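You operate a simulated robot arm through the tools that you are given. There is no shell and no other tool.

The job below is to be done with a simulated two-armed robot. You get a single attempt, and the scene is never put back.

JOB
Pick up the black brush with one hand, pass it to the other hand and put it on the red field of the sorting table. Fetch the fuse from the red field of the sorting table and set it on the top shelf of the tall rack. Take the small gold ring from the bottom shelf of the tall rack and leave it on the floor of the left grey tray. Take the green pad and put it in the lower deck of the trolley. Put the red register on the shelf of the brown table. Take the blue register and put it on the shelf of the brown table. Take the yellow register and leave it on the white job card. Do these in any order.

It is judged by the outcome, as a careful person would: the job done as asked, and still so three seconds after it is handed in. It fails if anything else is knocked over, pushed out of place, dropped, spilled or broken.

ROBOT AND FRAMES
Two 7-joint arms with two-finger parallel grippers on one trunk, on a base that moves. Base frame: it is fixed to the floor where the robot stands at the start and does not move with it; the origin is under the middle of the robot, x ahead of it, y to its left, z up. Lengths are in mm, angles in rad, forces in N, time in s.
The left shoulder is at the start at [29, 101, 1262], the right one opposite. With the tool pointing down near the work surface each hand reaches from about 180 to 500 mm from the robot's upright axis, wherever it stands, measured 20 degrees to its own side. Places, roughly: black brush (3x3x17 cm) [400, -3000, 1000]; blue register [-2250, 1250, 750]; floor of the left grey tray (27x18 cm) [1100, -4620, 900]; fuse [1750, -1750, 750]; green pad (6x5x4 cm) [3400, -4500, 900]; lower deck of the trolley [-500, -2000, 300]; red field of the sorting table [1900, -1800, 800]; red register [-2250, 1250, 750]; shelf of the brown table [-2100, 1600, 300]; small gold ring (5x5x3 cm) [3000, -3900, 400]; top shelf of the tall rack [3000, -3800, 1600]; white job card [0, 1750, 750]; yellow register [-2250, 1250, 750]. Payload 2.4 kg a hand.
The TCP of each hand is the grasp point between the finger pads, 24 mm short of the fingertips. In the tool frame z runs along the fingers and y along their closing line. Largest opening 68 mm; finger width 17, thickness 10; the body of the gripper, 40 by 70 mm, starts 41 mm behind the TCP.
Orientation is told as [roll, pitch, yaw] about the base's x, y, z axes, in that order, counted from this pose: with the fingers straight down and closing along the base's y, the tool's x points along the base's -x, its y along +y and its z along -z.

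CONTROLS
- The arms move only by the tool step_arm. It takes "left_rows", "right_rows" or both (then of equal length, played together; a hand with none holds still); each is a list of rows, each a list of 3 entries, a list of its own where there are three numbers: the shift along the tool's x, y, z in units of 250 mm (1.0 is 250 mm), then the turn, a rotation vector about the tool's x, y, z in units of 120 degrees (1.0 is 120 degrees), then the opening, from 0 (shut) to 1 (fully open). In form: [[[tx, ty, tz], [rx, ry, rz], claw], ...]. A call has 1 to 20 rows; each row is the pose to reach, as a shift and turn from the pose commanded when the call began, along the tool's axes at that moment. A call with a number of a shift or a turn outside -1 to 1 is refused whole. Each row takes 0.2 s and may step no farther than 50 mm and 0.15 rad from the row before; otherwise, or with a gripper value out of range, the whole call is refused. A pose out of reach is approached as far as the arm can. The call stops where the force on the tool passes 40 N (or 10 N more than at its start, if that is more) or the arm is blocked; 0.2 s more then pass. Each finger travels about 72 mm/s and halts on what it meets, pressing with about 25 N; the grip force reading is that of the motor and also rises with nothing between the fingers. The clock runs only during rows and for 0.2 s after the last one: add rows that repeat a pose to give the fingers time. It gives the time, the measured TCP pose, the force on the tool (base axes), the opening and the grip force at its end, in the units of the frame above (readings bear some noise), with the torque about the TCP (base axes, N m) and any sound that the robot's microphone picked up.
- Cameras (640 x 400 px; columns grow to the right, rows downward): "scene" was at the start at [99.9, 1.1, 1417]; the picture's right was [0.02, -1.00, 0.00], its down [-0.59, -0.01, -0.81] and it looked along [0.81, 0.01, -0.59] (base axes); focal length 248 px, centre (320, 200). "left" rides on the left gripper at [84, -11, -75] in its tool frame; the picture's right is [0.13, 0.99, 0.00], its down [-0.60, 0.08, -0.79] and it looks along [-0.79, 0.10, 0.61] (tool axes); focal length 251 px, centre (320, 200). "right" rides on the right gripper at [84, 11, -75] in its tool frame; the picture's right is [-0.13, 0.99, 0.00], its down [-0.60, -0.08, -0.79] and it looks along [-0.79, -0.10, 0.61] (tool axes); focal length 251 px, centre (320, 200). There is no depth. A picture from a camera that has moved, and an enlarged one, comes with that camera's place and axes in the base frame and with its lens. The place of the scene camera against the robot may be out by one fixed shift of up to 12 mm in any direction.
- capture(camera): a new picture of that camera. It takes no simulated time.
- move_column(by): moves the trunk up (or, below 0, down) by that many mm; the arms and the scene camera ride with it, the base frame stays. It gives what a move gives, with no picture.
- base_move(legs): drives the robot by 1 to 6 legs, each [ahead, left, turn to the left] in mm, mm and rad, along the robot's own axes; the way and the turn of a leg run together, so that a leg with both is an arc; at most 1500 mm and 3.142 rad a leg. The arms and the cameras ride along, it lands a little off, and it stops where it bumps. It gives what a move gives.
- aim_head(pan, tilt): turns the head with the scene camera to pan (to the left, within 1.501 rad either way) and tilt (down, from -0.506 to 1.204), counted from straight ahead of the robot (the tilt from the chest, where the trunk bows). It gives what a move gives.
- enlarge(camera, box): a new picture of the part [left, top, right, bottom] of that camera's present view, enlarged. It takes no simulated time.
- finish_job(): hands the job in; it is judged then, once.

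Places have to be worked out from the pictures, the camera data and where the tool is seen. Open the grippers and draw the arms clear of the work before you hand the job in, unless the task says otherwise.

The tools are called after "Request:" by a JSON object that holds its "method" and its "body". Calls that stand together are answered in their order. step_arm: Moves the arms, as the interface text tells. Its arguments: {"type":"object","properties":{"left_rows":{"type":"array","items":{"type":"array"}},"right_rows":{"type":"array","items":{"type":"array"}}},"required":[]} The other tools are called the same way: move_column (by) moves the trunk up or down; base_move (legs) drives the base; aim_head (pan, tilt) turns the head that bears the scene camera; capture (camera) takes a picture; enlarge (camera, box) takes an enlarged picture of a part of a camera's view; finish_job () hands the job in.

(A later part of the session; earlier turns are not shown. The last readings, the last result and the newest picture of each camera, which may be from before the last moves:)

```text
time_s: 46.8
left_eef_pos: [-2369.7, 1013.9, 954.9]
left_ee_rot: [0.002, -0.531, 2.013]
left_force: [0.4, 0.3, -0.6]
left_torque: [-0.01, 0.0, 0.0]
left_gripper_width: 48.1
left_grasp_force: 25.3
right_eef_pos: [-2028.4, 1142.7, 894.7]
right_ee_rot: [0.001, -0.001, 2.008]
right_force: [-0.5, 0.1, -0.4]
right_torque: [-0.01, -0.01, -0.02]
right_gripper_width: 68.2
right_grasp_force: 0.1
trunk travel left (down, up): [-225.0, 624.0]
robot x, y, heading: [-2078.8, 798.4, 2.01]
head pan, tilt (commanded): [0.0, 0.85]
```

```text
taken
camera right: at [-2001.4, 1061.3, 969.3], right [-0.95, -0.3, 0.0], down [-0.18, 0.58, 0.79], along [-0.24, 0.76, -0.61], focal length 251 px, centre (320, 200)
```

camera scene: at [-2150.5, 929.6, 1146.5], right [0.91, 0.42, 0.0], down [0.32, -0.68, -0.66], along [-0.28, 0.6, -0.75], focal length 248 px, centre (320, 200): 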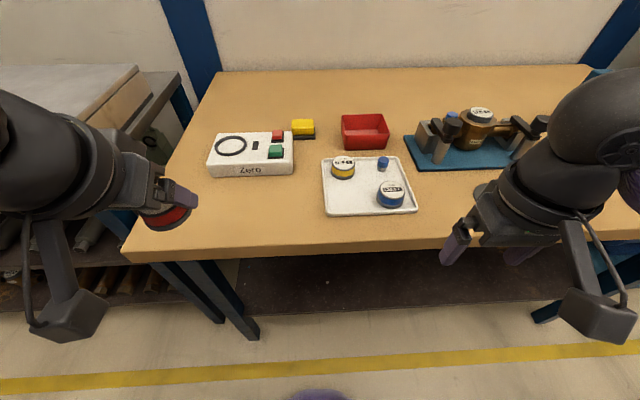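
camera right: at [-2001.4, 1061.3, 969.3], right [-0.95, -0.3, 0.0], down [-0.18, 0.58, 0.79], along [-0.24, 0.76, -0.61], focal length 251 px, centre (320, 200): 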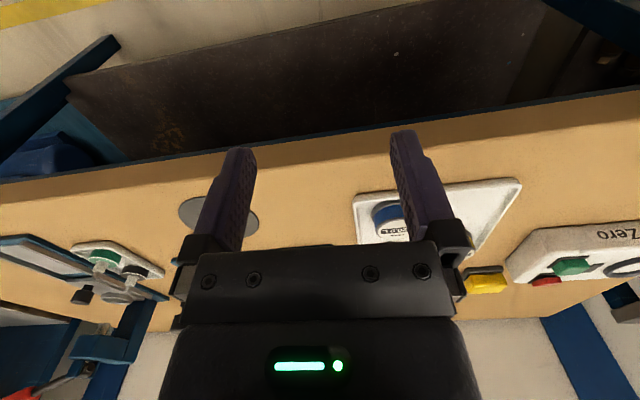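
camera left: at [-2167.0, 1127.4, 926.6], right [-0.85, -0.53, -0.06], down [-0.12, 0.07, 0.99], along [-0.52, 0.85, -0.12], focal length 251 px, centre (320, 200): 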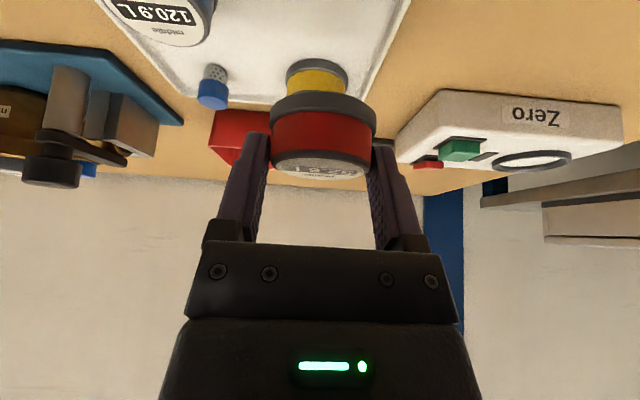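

Blue should be at about (-2154,1270): 169 mm ahead and 59 mm left of the right TCP. I'll bring the right hand to the same kind of tilted pre-grasp behind it.

Request:
{"method": "step_arm", "body": {"right_rows": [[[-0.05, 0.05, -0.03], [0, -0.05, 0], 1], [[-0.14, 0.1, -0.06], [0, -0.1, 0], 1], [[-0.23, 0.15, -0.072], [0, -0.15, 0], 1], [[-0.32, 0.2, -0.072], [0, -0.2, 0], 1], [[-0.42, 0.237, -0.072], [0, -0.25, 0], 0.9], [[-0.42, 0.237, -0.072], [0, -0.25, 0], 0.8]]}}

Request:
{"method": "capture", "body": {"camera": "right"}}

Request:
{"method": "enlarge", "body": {"camera": "right", "box": [200, 0, 456, 160]}}

```text
time_s: 48.2
left_eef_pos: [-2370.3, 1013.9, 955.7]
left_ee_rot: [0.001, -0.53, 2.013]
left_force: [0.2, -0.5, -1.7]
left_torque: [-0.02, 0.0, 0.02]
left_gripper_width: 48.2
left_grasp_force: 25.4
right_eef_pos: [-2125.5, 1212.3, 911.6]
right_ee_rot: [-0.001, -0.525, 2.008]
right_force: [0.9, 0.1, -0.1]
right_torque: [-0.03, -0.01, -0.05]
right_gripper_width: 54.3
right_grasp_force: 0.0
trunk travel left (down, up): [-225.0, 624.0]
robot x, y, heading: [-2078.2, 801.5, 2.005]
head pan, tilt (commanded): [0.0, 0.85]
```

```text
taken
camera right: at [-2088.5, 1107.1, 934.8], right [-0.95, -0.32, 0.06], down [0.02, 0.15, 0.99], along [-0.32, 0.94, -0.13], focal length 251 px, centre (320, 200)
```

right: 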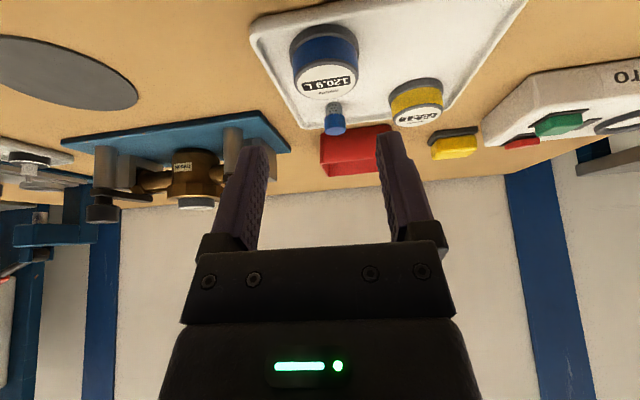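

```text
2.50 times, centred on (328, 80) of right
camera zoom: at [-2088.5, 1107.1, 934.8], right [-0.95, -0.32, 0.06], down [0.02, 0.15, 0.99], along [-0.32, 0.94, -0.13], focal length 629 px, centre (300, 500)
```

zoom: 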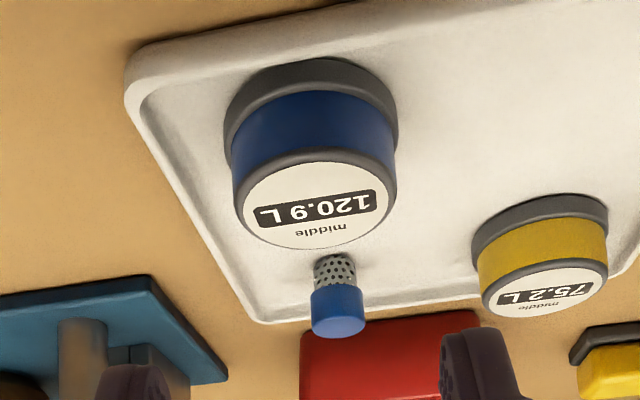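

Blue's centre is 63 mm ahead and 4 mm left of the right TCP. I'll approach to just above rim height (TCP z≈838), the same height that worked for red, and look before closing.

Request:
{"method": "step_arm", "body": {"right_rows": [[[-0.012, 0.016, 0.12], [0, 0, 0], 0.86], [[-0.024, 0.016, 0.24], [0, 0, 0], 0.86], [[-0.03, 0.016, 0.3], [0, 0, 0], 0.86], [[-0.03, 0.016, 0.3], [0, 0, 0], 0.86]]}}

Request:
{"method": "capture", "body": {"camera": "right"}}

```text
time_s: 49.2
left_eef_pos: [-2370.8, 1012.8, 954.5]
left_ee_rot: [0.001, -0.531, 2.013]
left_force: [-0.8, -0.1, -0.6]
left_torque: [-0.02, -0.03, 0.03]
left_gripper_width: 48.2
left_grasp_force: 24.5
right_eef_pos: [-2148.1, 1251.5, 850.3]
right_ee_rot: [0.0, -0.524, 2.007]
right_force: [-0.1, 0.2, -0.5]
right_torque: [0.01, -0.01, -0.01]
right_gripper_width: 58.3
right_grasp_force: 0.0
trunk travel left (down, up): [-225.0, 624.0]
robot x, y, heading: [-2079.8, 797.1, 2.008]
head pan, tilt (commanded): [0.0, 0.85]
```

```text
taken
camera right: at [-2111.1, 1146.1, 873.2], right [-0.95, -0.32, 0.06], down [0.02, 0.15, 0.99], along [-0.32, 0.94, -0.13], focal length 251 px, centre (320, 200)
```

right: 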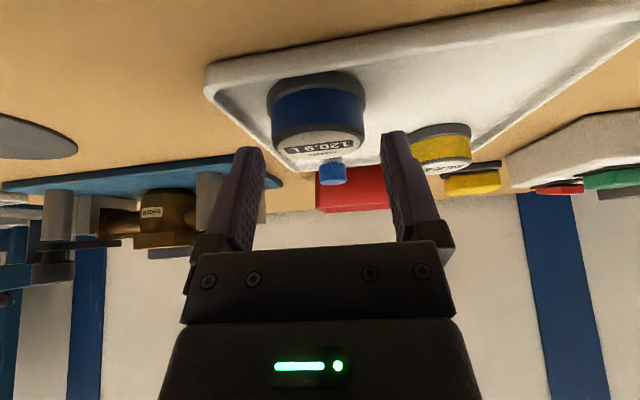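

Blue is almost centred (1 mm to the right). A final 14 mm along the tool axis, then close.

Request:
{"method": "step_arm", "body": {"right_rows": [[[-0.003, -0.004, 0.055], [0, 0, 0], 0.86], [[-0.003, -0.004, 0.055], [0, 0, 0], 0.7], [[-0.003, -0.004, 0.055], [0, 0, 0], 0.4], [[-0.003, -0.004, 0.055], [0, 0, 0], 0.4]]}}

Request:
{"method": "step_arm", "body": {"right_rows": [[[-0.03, 0, -0.05], [0, 0, 0], 0.4], [[-0.08, 0, -0.14], [0, 0, 0], 0.4], [[-0.144, 0, -0.24], [0, 0, 0], 0.4], [[-0.144, 0, -0.24], [0, 0, 0], 0.4]]}}

Request:
{"method": "capture", "body": {"camera": "right"}}

Request:
{"method": "capture", "body": {"camera": "scene"}}

```text
time_s: 50.2
left_eef_pos: [-2369.8, 1013.6, 955.6]
left_ee_rot: [0.002, -0.531, 2.013]
left_force: [-0.7, 0.9, -0.5]
left_torque: [0.01, 0.03, -0.03]
left_gripper_width: 48.1
left_grasp_force: 25.0
right_eef_pos: [-2150.3, 1257.2, 838.5]
right_ee_rot: [0.001, -0.521, 2.007]
right_force: [0.9, 0.8, -0.1]
right_torque: [0.03, 0.0, -0.01]
right_gripper_width: 44.2
right_grasp_force: 24.7
trunk travel left (down, up): [-225.0, 624.0]
robot x, y, heading: [-2076.8, 799.3, 2.009]
head pan, tilt (commanded): [0.0, 0.85]
```

```text
time_s: 51.2
left_eef_pos: [-2371.4, 1012.2, 955.4]
left_ee_rot: [0.003, -0.531, 2.011]
left_force: [0.9, 0.0, -0.7]
left_torque: [-0.04, 0.01, 0.01]
left_gripper_width: 48.1
left_grasp_force: 25.0
right_eef_pos: [-2151.3, 1259.0, 909.8]
right_ee_rot: [0.001, -0.524, 2.005]
right_force: [-0.9, -1.5, -0.8]
right_torque: [-0.01, -0.04, 0.01]
right_gripper_width: 44.5
right_grasp_force: 25.1
trunk travel left (down, up): [-225.0, 624.0]
robot x, y, heading: [-2079.8, 798.9, 2.001]
head pan, tilt (commanded): [0.0, 0.85]
```

```text
taken
camera right: at [-2113.6, 1153.0, 933.5], right [-0.95, -0.32, 0.06], down [0.02, 0.15, 0.99], along [-0.32, 0.94, -0.13], focal length 251 px, centre (320, 200)
```

right: 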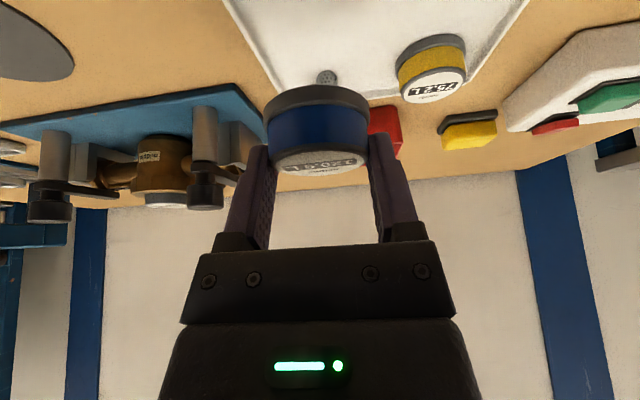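

```text
taken
camera scene: at [-2150.6, 929.7, 1146.5], right [0.91, 0.42, 0.0], down [0.32, -0.68, -0.66], along [-0.28, 0.6, -0.75], focal length 248 px, centre (320, 200)
```

scene: 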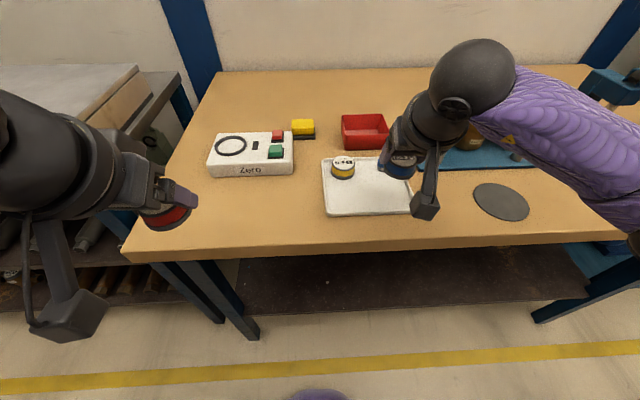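

Blue is held in the right hand. I'll retract it, back the base off, lower the trunk fully, and look at the shelf under the table.

Request:
{"method": "step_arm", "body": {"right_rows": [[[0.08, 0, -0.1], [0, 0, 0], 0.4], [[0.18, 0, -0.19], [0, 0, 0], 0.4], [[0.28, 0, -0.28], [0, 0, 0], 0.4], [[0.38, 0, -0.36], [0, 0, 0], 0.4]]}}

Request:
{"method": "base_move", "body": {"legs": [[-350, 0, 0.0], [0, -300, 0.0]]}}

Request:
{"method": "move_column", "body": {"by": -225}}

Request:
{"method": "aim_head", "body": {"pan": 0.0, "tilt": 0.6}}

Request:
{"method": "capture", "body": {"camera": "scene"}}

```text
time_s: 52.2
left_eef_pos: [-2370.2, 1013.7, 955.4]
left_ee_rot: [0.003, -0.53, 2.013]
left_force: [0.4, 0.7, -1.0]
left_torque: [0.01, 0.01, 0.01]
left_gripper_width: 48.2
left_grasp_force: 25.7
right_eef_pos: [-2096.9, 1143.0, 940.7]
right_ee_rot: [-0.002, -0.521, 2.006]
right_force: [0.5, 0.6, -0.1]
right_torque: [0.01, 0.02, 0.02]
right_gripper_width: 44.2
right_grasp_force: 24.9
trunk travel left (down, up): [-225.0, 624.0]
robot x, y, heading: [-2079.7, 796.1, 2.006]
head pan, tilt (commanded): [0.0, 0.85]
```

```text
time_s: 56.0
left_eef_pos: [-1984.3, 835.8, 955.1]
left_ee_rot: [0.005, -0.53, 1.899]
left_force: [-1.7, -0.9, -0.1]
left_torque: [0.01, 0.02, -0.02]
left_gripper_width: 48.0
left_grasp_force: 25.3
right_eef_pos: [-1697.5, 933.7, 939.7]
right_ee_rot: [-0.001, -0.521, 1.896]
right_force: [-0.1, 0.4, -1.7]
right_torque: [0.01, 0.03, -0.01]
right_gripper_width: 44.2
right_grasp_force: 24.1
trunk travel left (down, up): [-225.0, 624.0]
robot x, y, heading: [-1717.9, 593.6, 1.893]
head pan, tilt (commanded): [0.0, 0.85]
stopped in leg 2: the robot was blocked; the commanded pose is now the measured one
```

```text
time_s: 58.3
left_eef_pos: [-1994.6, 868.5, 671.8]
left_ee_rot: [0.004, -0.31, 1.898]
left_force: [0.1, -0.1, -0.7]
left_torque: [0.01, 0.01, 0.0]
left_gripper_width: 48.0
left_grasp_force: 25.1
right_eef_pos: [-1706.3, 964.3, 655.7]
right_ee_rot: [0.0, -0.295, 1.896]
right_force: [0.5, -0.1, -0.3]
right_torque: [-0.01, -0.02, 0.01]
right_gripper_width: 44.4
right_grasp_force: 24.5
trunk travel left (down, up): [0.0, 850.0]
robot x, y, heading: [-1718.6, 591.0, 1.895]
head pan, tilt (commanded): [0.0, 0.85]
```

```text
time_s: 59.1
left_eef_pos: [-1994.6, 867.4, 672.5]
left_ee_rot: [0.004, -0.311, 1.899]
left_force: [-0.3, -0.5, -0.9]
left_torque: [-0.02, -0.03, 0.0]
left_gripper_width: 48.1
left_grasp_force: 24.5
right_eef_pos: [-1707.0, 964.8, 655.0]
right_ee_rot: [-0.002, -0.295, 1.896]
right_force: [-0.3, 0.5, -0.3]
right_torque: [0.02, -0.02, 0.02]
right_gripper_width: 44.2
right_grasp_force: 24.8
trunk travel left (down, up): [0.0, 850.0]
robot x, y, heading: [-1717.9, 592.0, 1.893]
head pan, tilt (commanded): [0.0, 0.6]
```

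```text
taken
camera scene: at [-1801.2, 806.9, 934.3], right [0.95, 0.32, 0.0], down [0.18, -0.54, -0.82], along [-0.26, 0.78, -0.57], focal length 248 px, centre (320, 200)
```

scene: 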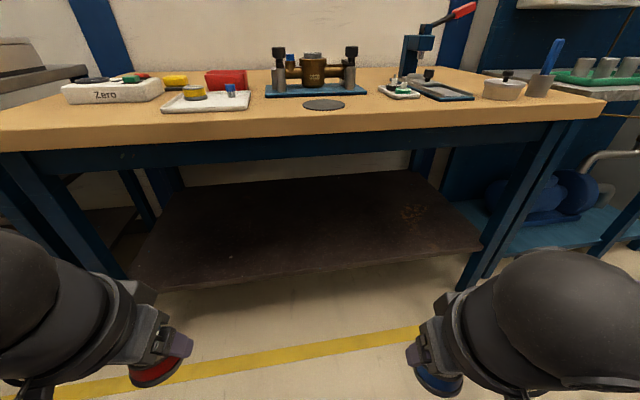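

The base was blocked in the second leg and got turned a little; I need to see what I bumped. Looking to the right and left-rear.

Request:
{"method": "aim_head", "body": {"pan": -1.5, "tilt": 0.6}}

Request:
{"method": "capture", "body": {"camera": "scene"}}

Request:
{"method": "aim_head", "body": {"pan": 1.5, "tilt": 0.6}}

Request:
{"method": "capture", "body": {"camera": "scene"}}

```text
time_s: 60.7
left_eef_pos: [-1995.1, 868.8, 671.9]
left_ee_rot: [0.003, -0.308, 1.899]
left_force: [0.0, 0.2, -1.3]
left_torque: [0.0, 0.02, -0.04]
left_gripper_width: 48.1
left_grasp_force: 24.6
right_eef_pos: [-1706.2, 963.6, 655.1]
right_ee_rot: [-0.003, -0.295, 1.894]
right_force: [-1.0, 0.0, -0.4]
right_torque: [-0.01, 0.0, 0.01]
right_gripper_width: 44.2
right_grasp_force: 24.9
trunk travel left (down, up): [0.0, 850.0]
robot x, y, heading: [-1717.6, 590.1, 1.896]
head pan, tilt (commanded): [-1.499, 0.6]
```

```text
taken
camera scene: at [-1691.5, 757.3, 934.4], right [0.39, -0.92, 0.0], down [-0.52, -0.22, -0.83], along [0.76, 0.32, -0.56], focal length 248 px, centre (320, 200)
```

scene: 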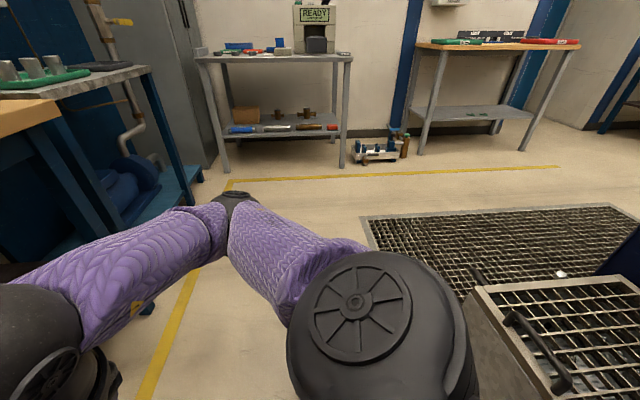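

```text
time_s: 63.3
left_eef_pos: [-1995.1, 868.8, 672.7]
left_ee_rot: [0.003, -0.309, 1.899]
left_force: [0.1, -0.1, 0.1]
left_torque: [0.02, -0.01, 0.02]
left_gripper_width: 47.7
left_grasp_force: 25.4
right_eef_pos: [-1707.7, 965.4, 655.6]
right_ee_rot: [-0.001, -0.295, 1.895]
right_force: [-0.5, 0.3, -1.0]
right_torque: [0.03, -0.03, 0.01]
right_gripper_width: 44.4
right_grasp_force: 24.4
trunk travel left (down, up): [0.0, 850.0]
robot x, y, heading: [-1715.9, 591.7, 1.897]
head pan, tilt (commanded): [1.499, 0.6]
```

```text
taken
camera scene: at [-1858.6, 701.0, 934.4], right [-0.25, 0.97, 0.0], down [0.55, 0.14, -0.83], along [-0.8, -0.21, -0.56], focal length 248 px, centre (320, 200)
```

scene: 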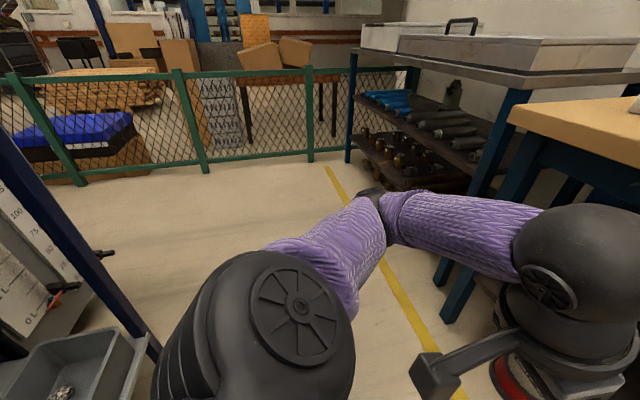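

I bumped a raised grated box (fixed equipment, top ≈z 480) to my right-rear; it appears unmoved. I'll turn left 0.19 to square up with the table and re-examine the shelf.

Request:
{"method": "base_move", "body": {"legs": [[60, 60, 0.19]]}}

Request:
{"method": "aim_head", "body": {"pan": 0.0, "tilt": 0.7}}

Request:
{"method": "capture", "body": {"camera": "scene"}}

```text
time_s: 64.4
left_eef_pos: [-2121.8, 840.7, 671.4]
left_ee_rot: [0.004, -0.308, 2.089]
left_force: [0.3, 0.3, -1.0]
left_torque: [0.02, -0.02, 0.0]
left_gripper_width: 48.0
left_grasp_force: 24.7
right_eef_pos: [-1858.7, 989.2, 655.2]
right_ee_rot: [-0.001, -0.295, 2.085]
right_force: [0.4, -0.2, -0.6]
right_torque: [0.03, -0.06, -0.01]
right_gripper_width: 44.4
right_grasp_force: 24.7
trunk travel left (down, up): [0.0, 850.0]
robot x, y, heading: [-1800.3, 621.0, 2.083]
head pan, tilt (commanded): [1.499, 0.6]
```

```text
time_s: 66.0
left_eef_pos: [-2123.0, 840.9, 672.1]
left_ee_rot: [0.003, -0.309, 2.09]
left_force: [0.7, 0.1, -0.7]
left_torque: [-0.01, -0.02, 0.05]
left_gripper_width: 48.3
left_grasp_force: 25.4
right_eef_pos: [-1858.7, 989.5, 655.4]
right_ee_rot: [-0.002, -0.296, 2.085]
right_force: [0.6, 0.0, -0.9]
right_torque: [-0.03, -0.01, -0.03]
right_gripper_width: 44.4
right_grasp_force: 25.1
trunk travel left (down, up): [0.0, 850.0]
robot x, y, heading: [-1801.4, 617.7, 2.085]
head pan, tilt (commanded): [0.0, 0.7]
```

```text
taken
camera scene: at [-1919.8, 815.7, 925.8], right [0.87, 0.49, 0.0], down [0.32, -0.56, -0.76], along [-0.38, 0.67, -0.64], focal length 248 px, centre (320, 200)
```

scene: 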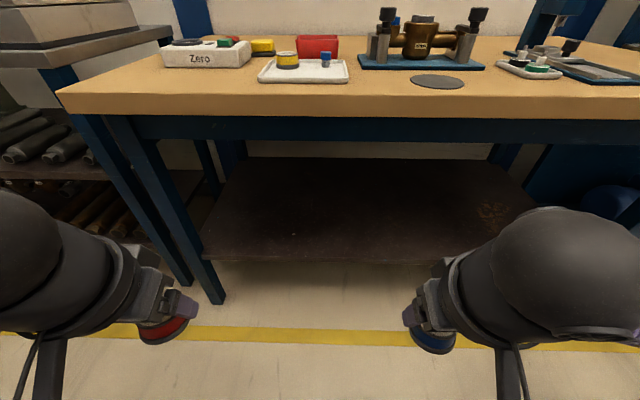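

The table edge is now square ahead: edge ≈660 mm ahead, shelf front edge ≈700 mm ahead at z≈280, apron bottom ≈700. I'll lower both hands in front of the table to about z 350 while restoring the 30° tilt (so the pucks are level).

Request:
{"method": "step_arm", "body": {"left_rows": [[[0.048, 0, 0.15], [0, -0.026, 0], 0.4], [[0.097, 0, 0.305], [0, -0.052, 0], 0.4], [[0.145, 0, 0.457], [0, -0.08, 0], 0.4], [[0.194, 0, 0.61], [0, -0.106, 0], 0.4]], "right_rows": [[[0.047, 0, 0.153], [0, -0.026, 0], 0.4], [[0.093, 0, 0.306], [0, -0.053, 0], 0.4], [[0.14, 0, 0.459], [0, -0.08, 0], 0.4], [[0.187, 0, 0.612], [0, -0.107, 0], 0.4]]}}

Request:
{"method": "step_arm", "body": {"left_rows": [[[0.08, 0, 0.14], [0, 0, 0], 0.4], [[0.16, 0, 0.28], [0, 0, 0], 0.4], [[0.24, 0, 0.42], [0, 0, 0], 0.4], [[0.328, 0, 0.559], [0, 0, 0], 0.4]], "right_rows": [[[0.07, 0, 0.125], [0, 0, 0], 0.4], [[0.145, 0, 0.25], [0, 0, 0], 0.4], [[0.22, 0, 0.375], [0, 0, 0], 0.4], [[0.293, 0, 0.5], [0, 0, 0], 0.4]]}}

Request:
{"method": "capture", "body": {"camera": "scene"}}

Request:
{"method": "capture", "body": {"camera": "left"}}

Request:
{"method": "capture", "body": {"camera": "right"}}

```text
time_s: 67.0
left_eef_pos: [-2123.5, 839.9, 511.3]
left_ee_rot: [0.004, -0.534, 2.088]
left_force: [-0.1, 0.3, -1.2]
left_torque: [-0.03, -0.01, -0.03]
left_gripper_width: 47.9
left_grasp_force: 25.3
left hand out of reach, approached as far as the arm can: row 1, 2, 3
right_eef_pos: [-1857.2, 987.3, 494.5]
right_ee_rot: [-0.003, -0.519, 2.086]
right_force: [0.6, -0.7, -1.3]
right_torque: [0.01, 0.02, 0.01]
right_gripper_width: 44.1
right_grasp_force: 25.3
right hand out of reach, approached as far as the arm can: row 1, 2, 3
trunk travel left (down, up): [0.0, 850.0]
robot x, y, heading: [-1798.0, 621.7, 2.088]
head pan, tilt (commanded): [0.0, 0.7]
```

```text
time_s: 68.0
left_eef_pos: [-2125.9, 840.8, 350.5]
left_ee_rot: [0.003, -0.532, 2.089]
left_force: [-0.3, 0.3, -0.5]
left_torque: [-0.01, 0.0, 0.05]
left_gripper_width: 47.9
left_grasp_force: 25.0
right_eef_pos: [-1857.5, 988.8, 484.1]
right_ee_rot: [-0.002, -0.518, 2.087]
right_force: [0.9, -0.5, -0.1]
right_torque: [0.0, 0.0, 0.0]
right_gripper_width: 44.2
right_grasp_force: 24.7
right hand out of reach, approached as far as the arm can: row 1, 2, 3, 4
trunk travel left (down, up): [0.0, 850.0]
robot x, y, heading: [-1797.3, 620.5, 2.081]
head pan, tilt (commanded): [0.0, 0.7]
```

```text
taken
camera scene: at [-1919.7, 815.6, 925.8], right [0.87, 0.49, 0.0], down [0.32, -0.56, -0.76], along [-0.38, 0.67, -0.64], focal length 248 px, centre (320, 200)
```

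scene: 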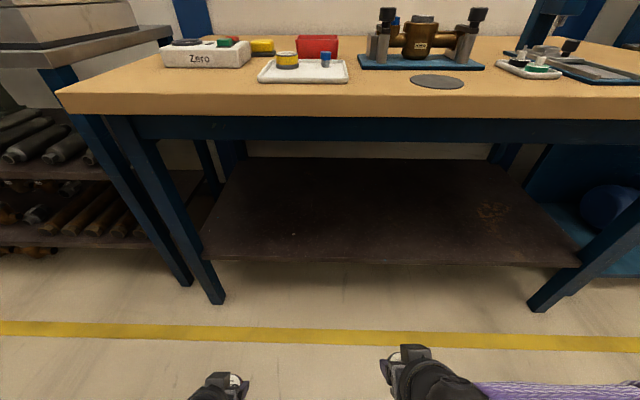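

```text
taken
camera left: at [-2060.1, 750.6, 373.2], right [-0.81, -0.59, -0.06], down [-0.12, 0.07, 0.99], along [-0.58, 0.81, -0.13], focal length 251 px, centre (320, 200)
```

left: 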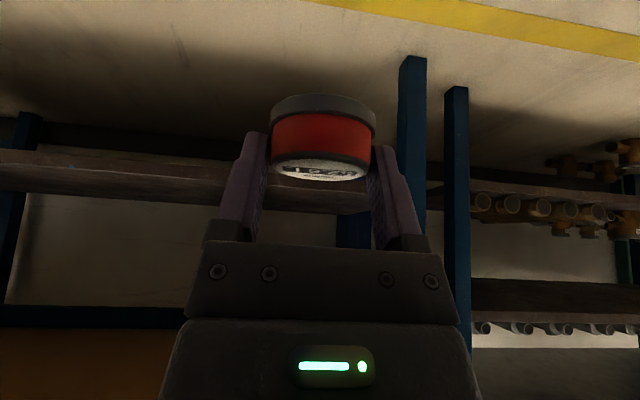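

```text
taken
camera right: at [-1812.5, 886.7, 507.4], right [-0.92, -0.39, 0.06], down [0.0, 0.15, 0.99], along [-0.4, 0.91, -0.14], focal length 251 px, centre (320, 200)
```

right: 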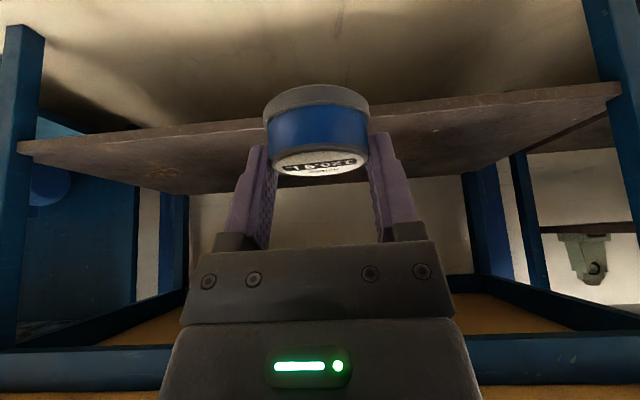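

The left hand is at z 350; the right hand ran out of reach at z≈484. I'll zoom into the left-hand view to pin down the shelf's height.

Request:
{"method": "enlarge", "body": {"camera": "left", "box": [0, 80, 256, 240]}}

Request:
{"method": "enlarge", "body": {"camera": "scene", "box": [180, 140, 420, 290]}}

```text
2.50 times, centred on (128, 160) of left
camera zoom: at [-2060.1, 750.6, 373.2], right [-0.81, -0.59, -0.06], down [-0.12, 0.07, 0.99], along [-0.58, 0.81, -0.13], focal length 629 px, centre (800, 300)
```

zoom: 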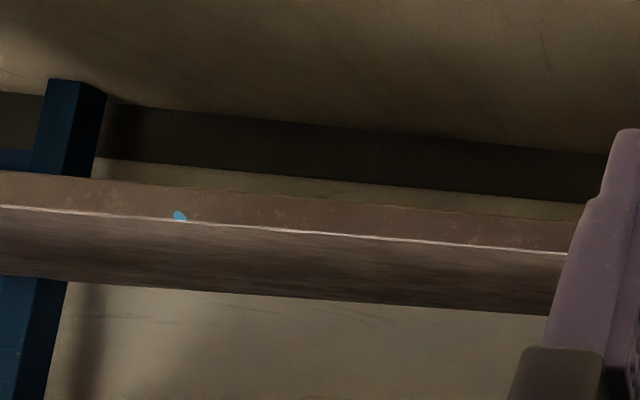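

```text
2.67 times, centred on (300, 215) of scene
camera zoom: at [-1919.7, 815.6, 925.8], right [0.87, 0.49, 0.0], down [0.32, -0.56, -0.76], along [-0.38, 0.67, -0.64], focal length 660 px, centre (373, 160)
```

zoom: 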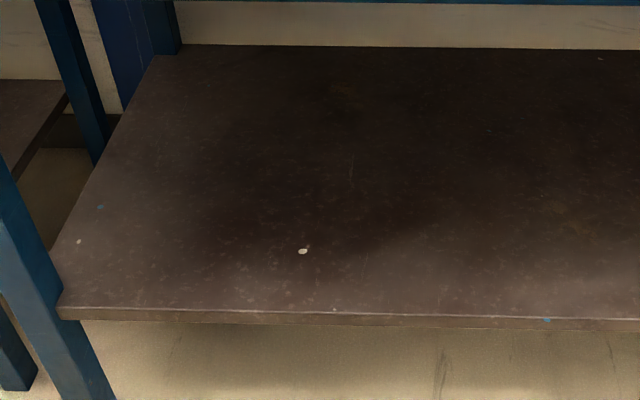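

Triangulated: shelf top z≈295, front edge ≈703 mm ahead of my axis. I'll try the right hand lower again but further out to its own side.

Request:
{"method": "step_arm", "body": {"right_rows": [[[0, -0.15, 0], [0, 0, 0], 0.4], [[0, -0.3, 0], [0, 0, 0], 0.4], [[0.07, -0.32, 0.12], [0, 0, 0], 0.4], [[0.14, -0.32, 0.24], [0, 0, 0], 0.4], [[0.21, -0.32, 0.36], [0, 0, 0], 0.4], [[0.27, -0.32, 0.46], [0, 0, 0], 0.4]]}}

Request:
{"method": "capture", "body": {"camera": "scene"}}

```text
time_s: 69.4
left_eef_pos: [-2123.8, 841.3, 350.3]
left_ee_rot: [0.004, -0.529, 2.089]
left_force: [0.2, -0.6, -0.7]
left_torque: [-0.03, 0.02, -0.02]
left_gripper_width: 47.9
left_grasp_force: 25.1
right_eef_pos: [-1793.7, 1022.7, 471.1]
right_ee_rot: [0.0, -0.52, 2.086]
right_force: [0.1, 0.1, -0.1]
right_torque: [-0.01, -0.01, 0.01]
right_gripper_width: 44.3
right_grasp_force: 24.7
right hand out of reach, approached as far as the arm can: row 3, 4, 5, 6
trunk travel left (down, up): [0.0, 850.0]
robot x, y, heading: [-1800.8, 623.9, 2.088]
head pan, tilt (commanded): [0.0, 0.7]
```

```text
taken
camera scene: at [-1919.6, 815.7, 925.8], right [0.87, 0.49, 0.0], down [0.32, -0.56, -0.76], along [-0.38, 0.67, -0.64], focal length 248 px, centre (320, 200)
```

scene: 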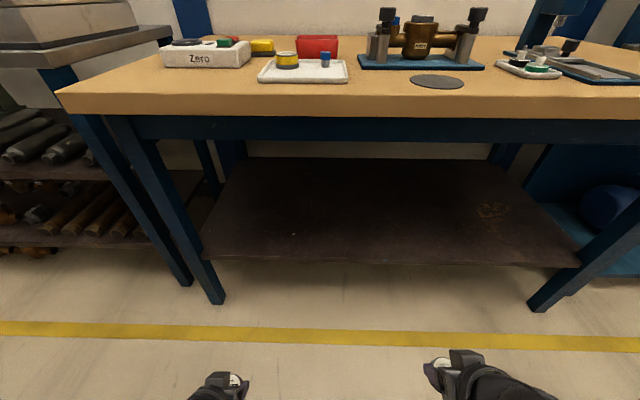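

Still limited. I'll try the right hand further forward while lowering, which should open up its joints (table edge is still 200 mm further ahead).

Request:
{"method": "step_arm", "body": {"right_rows": [[[-0.16, 0, 0.09], [0, 0, 0], 0.4], [[-0.32, 0, 0.18], [0, 0, 0], 0.4], [[-0.25, 0, 0.32], [0, 0, 0], 0.4], [[-0.18, 0, 0.44], [0, 0, 0], 0.4], [[-0.1, 0, 0.57], [0, 0, 0], 0.4]]}}

```text
time_s: 70.6
left_eef_pos: [-2123.6, 841.6, 350.8]
left_ee_rot: [0.003, -0.531, 2.089]
left_force: [0.2, 0.1, -0.2]
left_torque: [0.02, 0.01, 0.02]
left_gripper_width: 47.7
left_grasp_force: 25.2
right_eef_pos: [-1835.2, 1100.4, 355.2]
right_ee_rot: [-0.002, -0.519, 2.086]
right_force: [0.2, 0.3, -0.8]
right_torque: [-0.03, -0.02, 0.0]
right_gripper_width: 44.2
right_grasp_force: 24.7
trunk travel left (down, up): [0.0, 850.0]
robot x, y, heading: [-1798.1, 622.2, 2.089]
head pan, tilt (commanded): [0.0, 0.7]
```

The right hand is now at z 355, 434 mm ahead. I'll drive the base forward 270 mm so both hands enter under the tabletop at z≈350, with the shelf (z 295) below.

Request:
{"method": "base_move", "body": {"legs": [[140, 0, 0.0]]}}

Request:
{"method": "capture", "body": {"camera": "scene"}}

Request:
{"method": "capture", "body": {"camera": "right"}}

```text
time_s: 72.0
left_eef_pos: [-2191.5, 960.8, 350.5]
left_ee_rot: [0.003, -0.531, 2.087]
left_force: [-0.7, -0.9, -0.8]
left_torque: [0.0, -0.01, 0.03]
left_gripper_width: 48.2
left_grasp_force: 25.1
right_eef_pos: [-1902.7, 1220.9, 356.1]
right_ee_rot: [-0.002, -0.516, 2.085]
right_force: [0.7, 0.6, 0.3]
right_torque: [-0.03, 0.04, -0.01]
right_gripper_width: 44.0
right_grasp_force: 24.9
trunk travel left (down, up): [0.0, 850.0]
robot x, y, heading: [-1865.1, 740.1, 2.084]
head pan, tilt (commanded): [0.0, 0.7]
```

```text
taken
camera scene: at [-1987.2, 935.4, 925.8], right [0.87, 0.49, 0.0], down [0.32, -0.56, -0.76], along [-0.38, 0.67, -0.64], focal length 248 px, centre (320, 200)
```

scene: 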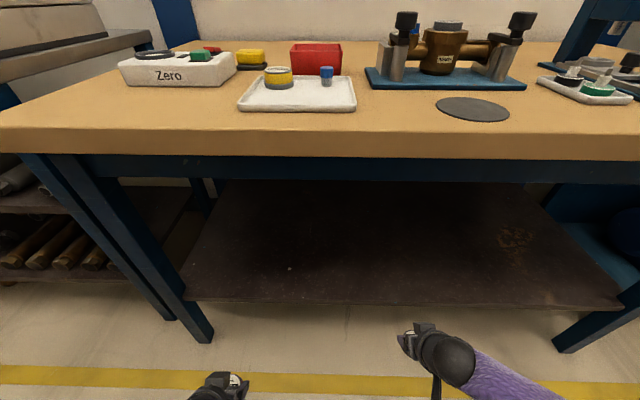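

```text
taken
camera right: at [-1857.4, 1118.7, 379.4], right [-0.92, -0.39, 0.06], down [0.0, 0.15, 0.99], along [-0.4, 0.91, -0.14], focal length 251 px, centre (320, 200)
```

right: 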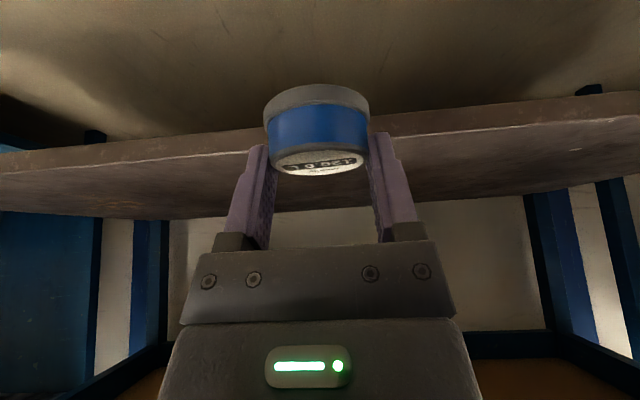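

Shelf height confirmed at z≈293, with clear space above it. I'll drive forward 180 mm more, which puts the right-hand puck about 60 mm inside the shelf edge.

Request:
{"method": "base_move", "body": {"legs": [[100, 0, 0.0]]}}

Request:
{"method": "base_move", "body": {"legs": [[80, 0, 0.0]]}}

Request:
{"method": "capture", "body": {"camera": "right"}}

Request:
{"method": "capture", "body": {"camera": "left"}}

Request:
{"method": "capture", "body": {"camera": "scene"}}

```text
time_s: 73.1
left_eef_pos: [-2240.7, 1047.0, 351.5]
left_ee_rot: [0.003, -0.531, 2.09]
left_force: [0.4, 0.0, -0.7]
left_torque: [-0.02, -0.01, 0.0]
left_gripper_width: 48.3
left_grasp_force: 25.0
right_eef_pos: [-1951.8, 1308.0, 355.1]
right_ee_rot: [-0.002, -0.519, 2.086]
right_force: [0.0, 0.1, -0.3]
right_torque: [-0.01, -0.02, 0.0]
right_gripper_width: 44.1
right_grasp_force: 24.9
trunk travel left (down, up): [0.0, 850.0]
robot x, y, heading: [-1915.4, 827.9, 2.08]
head pan, tilt (commanded): [0.0, 0.7]
```

```text
time_s: 74.2
left_eef_pos: [-2281.1, 1117.2, 350.4]
left_ee_rot: [0.004, -0.53, 2.09]
left_force: [0.0, -0.2, -1.5]
left_torque: [-0.01, -0.02, -0.04]
left_gripper_width: 48.0
left_grasp_force: 25.3
right_eef_pos: [-1992.5, 1376.0, 356.0]
right_ee_rot: [-0.001, -0.518, 2.086]
right_force: [-0.7, -0.1, -0.7]
right_torque: [-0.02, -0.03, 0.0]
right_gripper_width: 44.2
right_grasp_force: 25.1
trunk travel left (down, up): [0.0, 850.0]
robot x, y, heading: [-1953.9, 899.2, 2.084]
head pan, tilt (commanded): [0.0, 0.7]
```

```text
taken
camera right: at [-1945.9, 1274.4, 379.4], right [-0.92, -0.39, 0.06], down [0.0, 0.15, 0.99], along [-0.4, 0.91, -0.14], focal length 251 px, centre (320, 200)
```

right: 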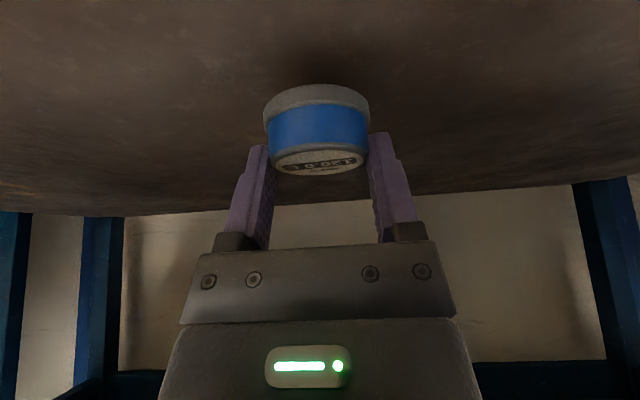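

```text
taken
camera left: at [-2215.9, 1026.1, 373.7], right [-0.81, -0.59, -0.06], down [-0.12, 0.07, 0.99], along [-0.58, 0.8, -0.13], focal length 251 px, centre (320, 200)
```

left: 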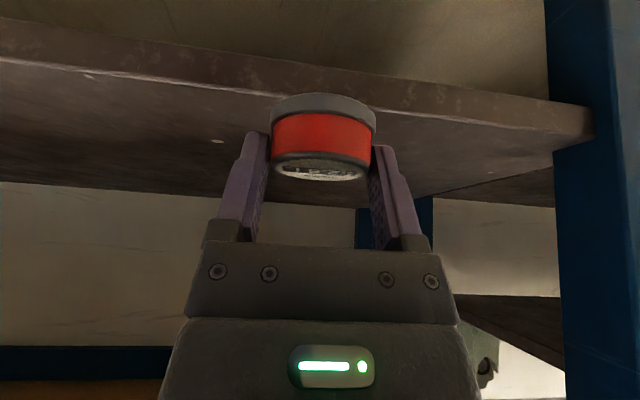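

```text
taken
camera scene: at [-2075.5, 1091.1, 925.8], right [0.87, 0.49, 0.0], down [0.32, -0.56, -0.76], along [-0.38, 0.67, -0.64], focal length 248 px, centre (320, 200)
```

scene: 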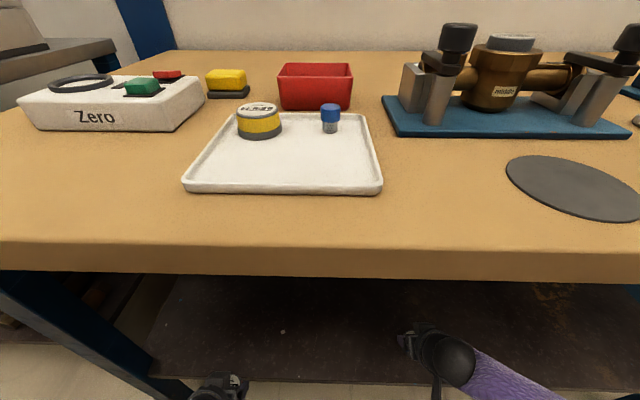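

The right-hand puck is over the shelf (≈60 mm inside the edge). I'll extend the left hand forward 85 mm above the shelf, then lower both close to contact.

Request:
{"method": "step_arm", "body": {"left_rows": [[[-0.15, 0, 0.088], [0, 0, 0], 0.4], [[-0.293, 0, 0.172], [0, 0, 0], 0.4], [[-0.275, 0, 0.204], [0, 0, 0], 0.4], [[-0.259, 0, 0.232], [0, 0, 0], 0.4], [[-0.255, 0, 0.238], [0, 0, 0], 0.4]], "right_rows": [[[0, 0, 0], [0, 0, 0], 0.4], [[0, 0, 0], [0, 0, 0], 0.4], [[0.02, 0, 0.035], [0, 0, 0], 0.4], [[0.04, 0, 0.07], [0, 0, 0], 0.4], [[0.0475, 0, 0.0834], [0, 0, 0], 0.4]]}}

Request:
{"method": "capture", "body": {"camera": "right"}}

Request:
{"method": "capture", "body": {"camera": "left"}}

```text
time_s: 75.3
left_eef_pos: [-2323.7, 1190.0, 331.5]
left_ee_rot: [0.004, -0.53, 2.09]
left_force: [-0.2, 0.1, 0.6]
left_torque: [0.0, 0.0, 0.0]
left_gripper_width: 48.0
left_grasp_force: 24.7
right_eef_pos: [-1991.0, 1375.8, 332.5]
right_ee_rot: [0.001, -0.519, 2.087]
right_force: [-0.5, 0.8, -0.9]
right_torque: [0.01, -0.01, 0.0]
right_gripper_width: 44.3
right_grasp_force: 25.2
trunk travel left (down, up): [0.0, 850.0]
robot x, y, heading: [-1951.7, 897.0, 2.09]
head pan, tilt (commanded): [0.0, 0.7]
```

```text
taken
camera right: at [-1945.3, 1274.7, 355.1], right [-0.92, -0.39, 0.06], down [0.0, 0.15, 0.99], along [-0.4, 0.91, -0.14], focal length 251 px, centre (320, 200)
```

right: 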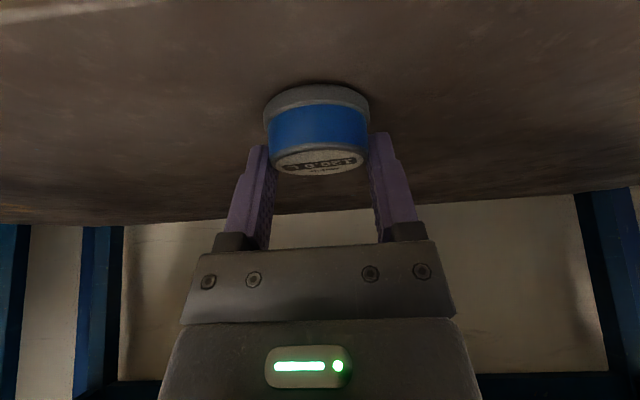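

```text
taken
camera left: at [-2258.7, 1099.8, 353.9], right [-0.81, -0.59, -0.06], down [-0.12, 0.07, 0.99], along [-0.58, 0.81, -0.13], focal length 251 px, centre (320, 200)
```

left: 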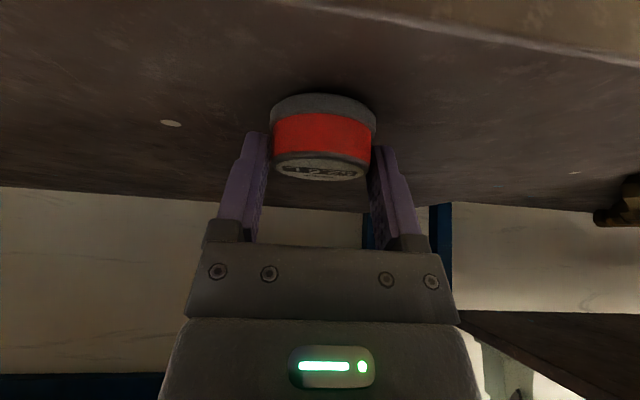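

Both pucks are about 61 mm inside the shelf edge and a few mm above it. I'll lower each in 2 mm rows until contact, one at a time.

Request:
{"method": "step_arm", "body": {"left_rows": [[[0.004, 0, 0.0069], [0, 0, 0], 0.4], [[0.0081, 0, 0.0138], [0, 0, 0], 0.4]]}}

Request:
{"method": "step_arm", "body": {"right_rows": [[[0.004, 0, 0.0069], [0, 0, 0], 0.4], [[0.0081, 0, 0.0138], [0, 0, 0], 0.4]]}}

```text
time_s: 76.0
left_eef_pos: [-2323.1, 1189.7, 328.2]
left_ee_rot: [0.006, -0.529, 2.089]
left_force: [-0.1, 0.0, 0.0]
left_torque: [0.0, 0.02, -0.01]
left_gripper_width: 48.2
left_grasp_force: 25.3
right_eef_pos: [-1989.8, 1377.4, 332.2]
right_ee_rot: [0.001, -0.518, 2.086]
right_force: [-0.3, 0.4, -0.2]
right_torque: [0.02, 0.0, 0.02]
right_gripper_width: 44.2
right_grasp_force: 25.0
trunk travel left (down, up): [0.0, 850.0]
robot x, y, heading: [-1956.8, 895.4, 2.087]
head pan, tilt (commanded): [0.0, 0.7]
```

```text
time_s: 76.5
left_eef_pos: [-2322.0, 1189.0, 329.4]
left_ee_rot: [0.002, -0.532, 2.091]
left_force: [0.5, 0.6, -0.5]
left_torque: [0.02, 0.03, 0.01]
left_gripper_width: 48.3
left_grasp_force: 25.1
right_eef_pos: [-1992.0, 1377.6, 329.2]
right_ee_rot: [0.0, -0.521, 2.087]
right_force: [0.6, -1.4, 17.6]
right_torque: [0.11, 0.15, -0.02]
right_gripper_width: 44.2
right_grasp_force: 25.1
trunk travel left (down, up): [0.0, 850.0]
robot x, y, heading: [-1952.2, 895.8, 2.09]
head pan, tilt (commanded): [0.0, 0.7]
```

The right puck is touching (17.6 N). Left isn't yet, so I'll lower it a little more.

Request:
{"method": "step_arm", "body": {"left_rows": [[[0.003, 0, 0.005], [0, 0, 0], 0.4], [[0.006, 0, 0.01], [0, 0, 0], 0.4]]}}

```text
time_s: 77.2
left_eef_pos: [-2322.6, 1188.5, 326.8]
left_ee_rot: [0.004, -0.535, 2.088]
left_force: [0.0, -1.8, 9.7]
left_torque: [-0.02, 0.04, 0.01]
left_gripper_width: 48.2
left_grasp_force: 25.7
right_eef_pos: [-1991.3, 1376.7, 329.0]
right_ee_rot: [0.0, -0.521, 2.088]
right_force: [-1.4, 4.9, 13.8]
right_torque: [0.36, 0.19, -0.05]
right_gripper_width: 44.3
right_grasp_force: 24.9
trunk travel left (down, up): [0.0, 850.0]
robot x, y, heading: [-1952.7, 893.0, 2.082]
head pan, tilt (commanded): [0.0, 0.7]
```

Both touch the shelf now. I'll open both grippers (to 0.85) and check before drawing back.

Request:
{"method": "step_arm", "body": {"left_rows": [[[0, 0, 0], [0, 0, 0], 0.7], [[0, 0, 0], [0, 0, 0], 0.85], [[0, 0, 0], [0, 0, 0], 0.9]], "right_rows": [[[0, 0, 0], [0, 0, 0], 0.7], [[0, 0, 0], [0, 0, 0], 0.85], [[0, 0, 0], [0, 0, 0], 0.9]]}}

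Request:
{"method": "capture", "body": {"camera": "right"}}

Request:
{"method": "capture", "body": {"camera": "left"}}

```text
time_s: 78.0
left_eef_pos: [-2324.0, 1189.3, 325.3]
left_ee_rot: [0.003, -0.531, 2.088]
left_force: [-0.4, -0.1, 0.4]
left_torque: [-0.03, -0.01, 0.0]
left_gripper_width: 61.3
left_grasp_force: 0.2
right_eef_pos: [-1990.5, 1375.0, 326.3]
right_ee_rot: [0.001, -0.516, 2.085]
right_force: [-0.4, 0.0, -0.1]
right_torque: [0.0, -0.01, -0.02]
right_gripper_width: 61.1
right_grasp_force: 0.1
trunk travel left (down, up): [0.0, 850.0]
robot x, y, heading: [-1949.2, 897.1, 2.082]
head pan, tilt (commanded): [0.0, 0.7]
```

```text
taken
camera right: at [-1945.3, 1274.8, 351.0], right [-0.92, -0.39, 0.06], down [0.0, 0.15, 0.99], along [-0.4, 0.91, -0.14], focal length 251 px, centre (320, 200)
```

right: 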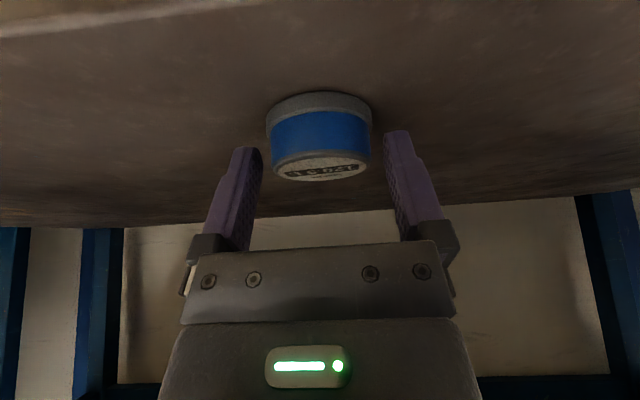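

```text
taken
camera left: at [-2258.5, 1100.0, 348.2], right [-0.81, -0.59, -0.06], down [-0.12, 0.07, 0.99], along [-0.58, 0.81, -0.13], focal length 251 px, centre (320, 200)
```

left: 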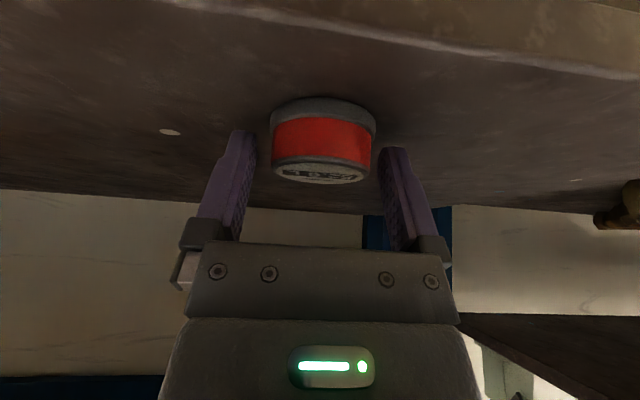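

Both registers stand free on the shelf. I'll withdraw the hands along the tool axis, then back the base out along the same way I came.

Request:
{"method": "step_arm", "body": {"left_rows": [[[0, 0, -0.12], [0, 0, 0], 0.95], [[0, 0, -0.24], [0, 0, 0], 1]], "right_rows": [[[0, 0, -0.12], [0, 0, 0], 0.95], [[0, 0, -0.24], [0, 0, 0], 1]]}}

Request:
{"method": "base_move", "body": {"legs": [[-250, 0, 0.0]]}}

Request:
{"method": "capture", "body": {"camera": "scene"}}

```text
time_s: 78.5
left_eef_pos: [-2308.4, 1163.6, 376.0]
left_ee_rot: [0.003, -0.531, 2.09]
left_force: [0.1, -0.3, -0.5]
left_torque: [-0.02, 0.01, 0.0]
left_gripper_width: 68.1
left_grasp_force: 0.1
right_eef_pos: [-1972.1, 1353.3, 380.6]
right_ee_rot: [0.0, -0.516, 2.085]
right_force: [-0.2, 1.0, -0.3]
right_torque: [-0.03, -0.01, -0.05]
right_gripper_width: 68.0
right_grasp_force: 0.0
right hand out of reach, approached as far as the arm can: row 2
trunk travel left (down, up): [0.0, 850.0]
robot x, y, heading: [-1955.9, 894.6, 2.084]
head pan, tilt (commanded): [0.0, 0.7]
```

```text
time_s: 80.4
left_eef_pos: [-2184.0, 943.7, 375.5]
left_ee_rot: [0.003, -0.531, 2.095]
left_force: [-0.1, -0.6, -0.3]
left_torque: [0.03, 0.0, -0.01]
left_gripper_width: 68.1
left_grasp_force: 0.1
right_eef_pos: [-1849.3, 1133.4, 379.8]
right_ee_rot: [0.001, -0.517, 2.092]
right_force: [0.2, 0.3, -0.3]
right_torque: [-0.01, 0.0, 0.02]
right_gripper_width: 68.0
right_grasp_force: 0.0
trunk travel left (down, up): [0.0, 850.0]
robot x, y, heading: [-1832.1, 677.3, 2.098]
head pan, tilt (commanded): [0.0, 0.7]
```

```text
taken
camera scene: at [-1951.6, 871.0, 925.8], right [0.87, 0.5, 0.0], down [0.32, -0.56, -0.76], along [-0.38, 0.66, -0.64], focal length 248 px, centre (320, 200)
```

scene: 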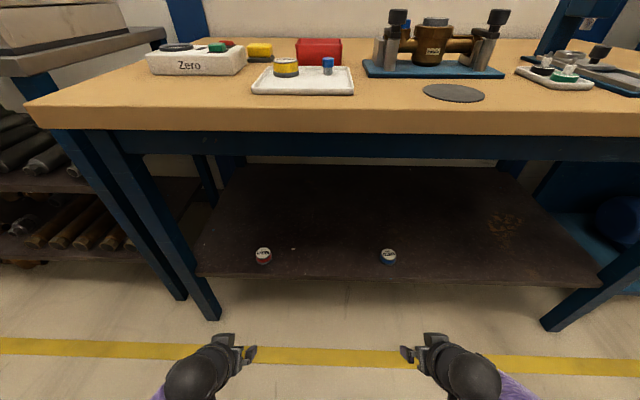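

Red and blue are on the shelf. Next, the yellow register: raise the trunk again (hands are well in front of the table edge).

Request:
{"method": "move_column", "body": {"by": 225}}

```text
time_s: 82.8
left_eef_pos: [-2185.3, 941.7, 601.4]
left_ee_rot: [0.004, -0.532, 2.094]
left_force: [0.3, -0.2, 0.3]
left_torque: [0.0, 0.0, 0.0]
left_gripper_width: 68.0
left_grasp_force: 0.1
right_eef_pos: [-1849.9, 1132.6, 604.7]
right_ee_rot: [0.002, -0.517, 2.093]
right_force: [0.7, 0.2, -0.7]
right_torque: [0.01, -0.01, 0.04]
right_gripper_width: 68.0
right_grasp_force: 0.0
trunk travel left (down, up): [-225.0, 624.0]
robot x, y, heading: [-1833.3, 674.9, 2.089]
head pan, tilt (commanded): [0.0, 0.7]
```

Now raising both hands above table height, still in front of the edge.

Request:
{"method": "step_arm", "body": {"left_rows": [[[-0.09, 0, -0.15], [0, 0, 0], 1], [[-0.18, 0, -0.3], [0, 0, 0], 1], [[-0.27, 0, -0.45], [0, 0, 0], 1], [[-0.355, 0, -0.603], [0, 0, 0], 1]], "right_rows": [[[-0.09, 0, -0.15], [0, 0, 0], 1], [[-0.18, 0, -0.3], [0, 0, 0], 1], [[-0.27, 0, -0.45], [0, 0, 0], 1], [[-0.355, 0, -0.603], [0, 0, 0], 1]]}}

Request:
{"method": "step_arm", "body": {"left_rows": [[[-0.09, 0, -0.15], [0, 0, 0], 1], [[-0.18, 0, -0.3], [0, 0, 0], 1], [[-0.27, 0, -0.45], [0, 0, 0], 1], [[-0.355, 0, -0.603], [0, 0, 0], 1]], "right_rows": [[[-0.09, 0, -0.15], [0, 0, 0], 1], [[-0.18, 0, -0.3], [0, 0, 0], 1], [[-0.27, 0, -0.45], [0, 0, 0], 1], [[-0.355, 0, -0.603], [0, 0, 0], 1]]}}

Request:
{"method": "capture", "body": {"camera": "scene"}}

```text
time_s: 83.8
left_eef_pos: [-2182.4, 940.7, 776.4]
left_ee_rot: [0.005, -0.53, 2.095]
left_force: [0.3, -1.0, -0.9]
left_torque: [-0.06, 0.0, -0.01]
left_gripper_width: 67.8
left_grasp_force: 0.0
right_eef_pos: [-1852.3, 1136.0, 778.7]
right_ee_rot: [0.002, -0.514, 2.093]
right_force: [-0.1, -0.4, -0.2]
right_torque: [0.01, 0.0, 0.0]
right_gripper_width: 68.2
right_grasp_force: 0.1
trunk travel left (down, up): [-225.0, 624.0]
robot x, y, heading: [-1829.7, 676.0, 2.093]
head pan, tilt (commanded): [0.0, 0.7]
```

```text
time_s: 84.8
left_eef_pos: [-2183.0, 941.3, 951.5]
left_ee_rot: [0.003, -0.529, 2.096]
left_force: [-0.5, -0.2, -0.7]
left_torque: [-0.03, -0.01, 0.0]
left_gripper_width: 68.0
left_grasp_force: 0.0
right_eef_pos: [-1852.7, 1138.9, 952.7]
right_ee_rot: [-0.001, -0.517, 2.093]
right_force: [-0.2, 0.0, -0.5]
right_torque: [0.02, 0.02, -0.01]
right_gripper_width: 68.2
right_grasp_force: 0.1
trunk travel left (down, up): [-225.0, 624.0]
robot x, y, heading: [-1830.6, 678.5, 2.09]
head pan, tilt (commanded): [0.0, 0.7]
```

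```text
taken
camera scene: at [-1915.1, 807.6, 1158.8], right [0.87, 0.5, 0.0], down [0.32, -0.56, -0.76], along [-0.38, 0.66, -0.64], focal length 248 px, centre (320, 200)
```

scene: 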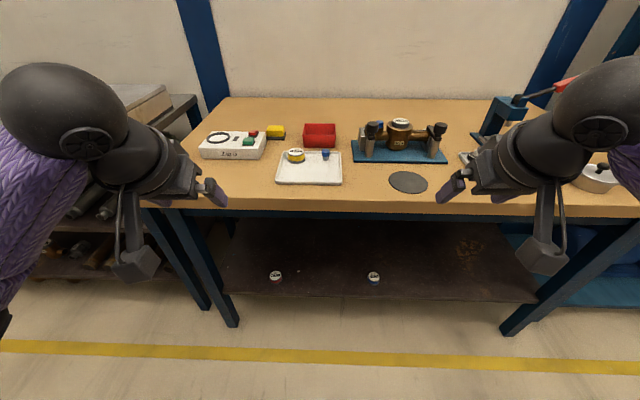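

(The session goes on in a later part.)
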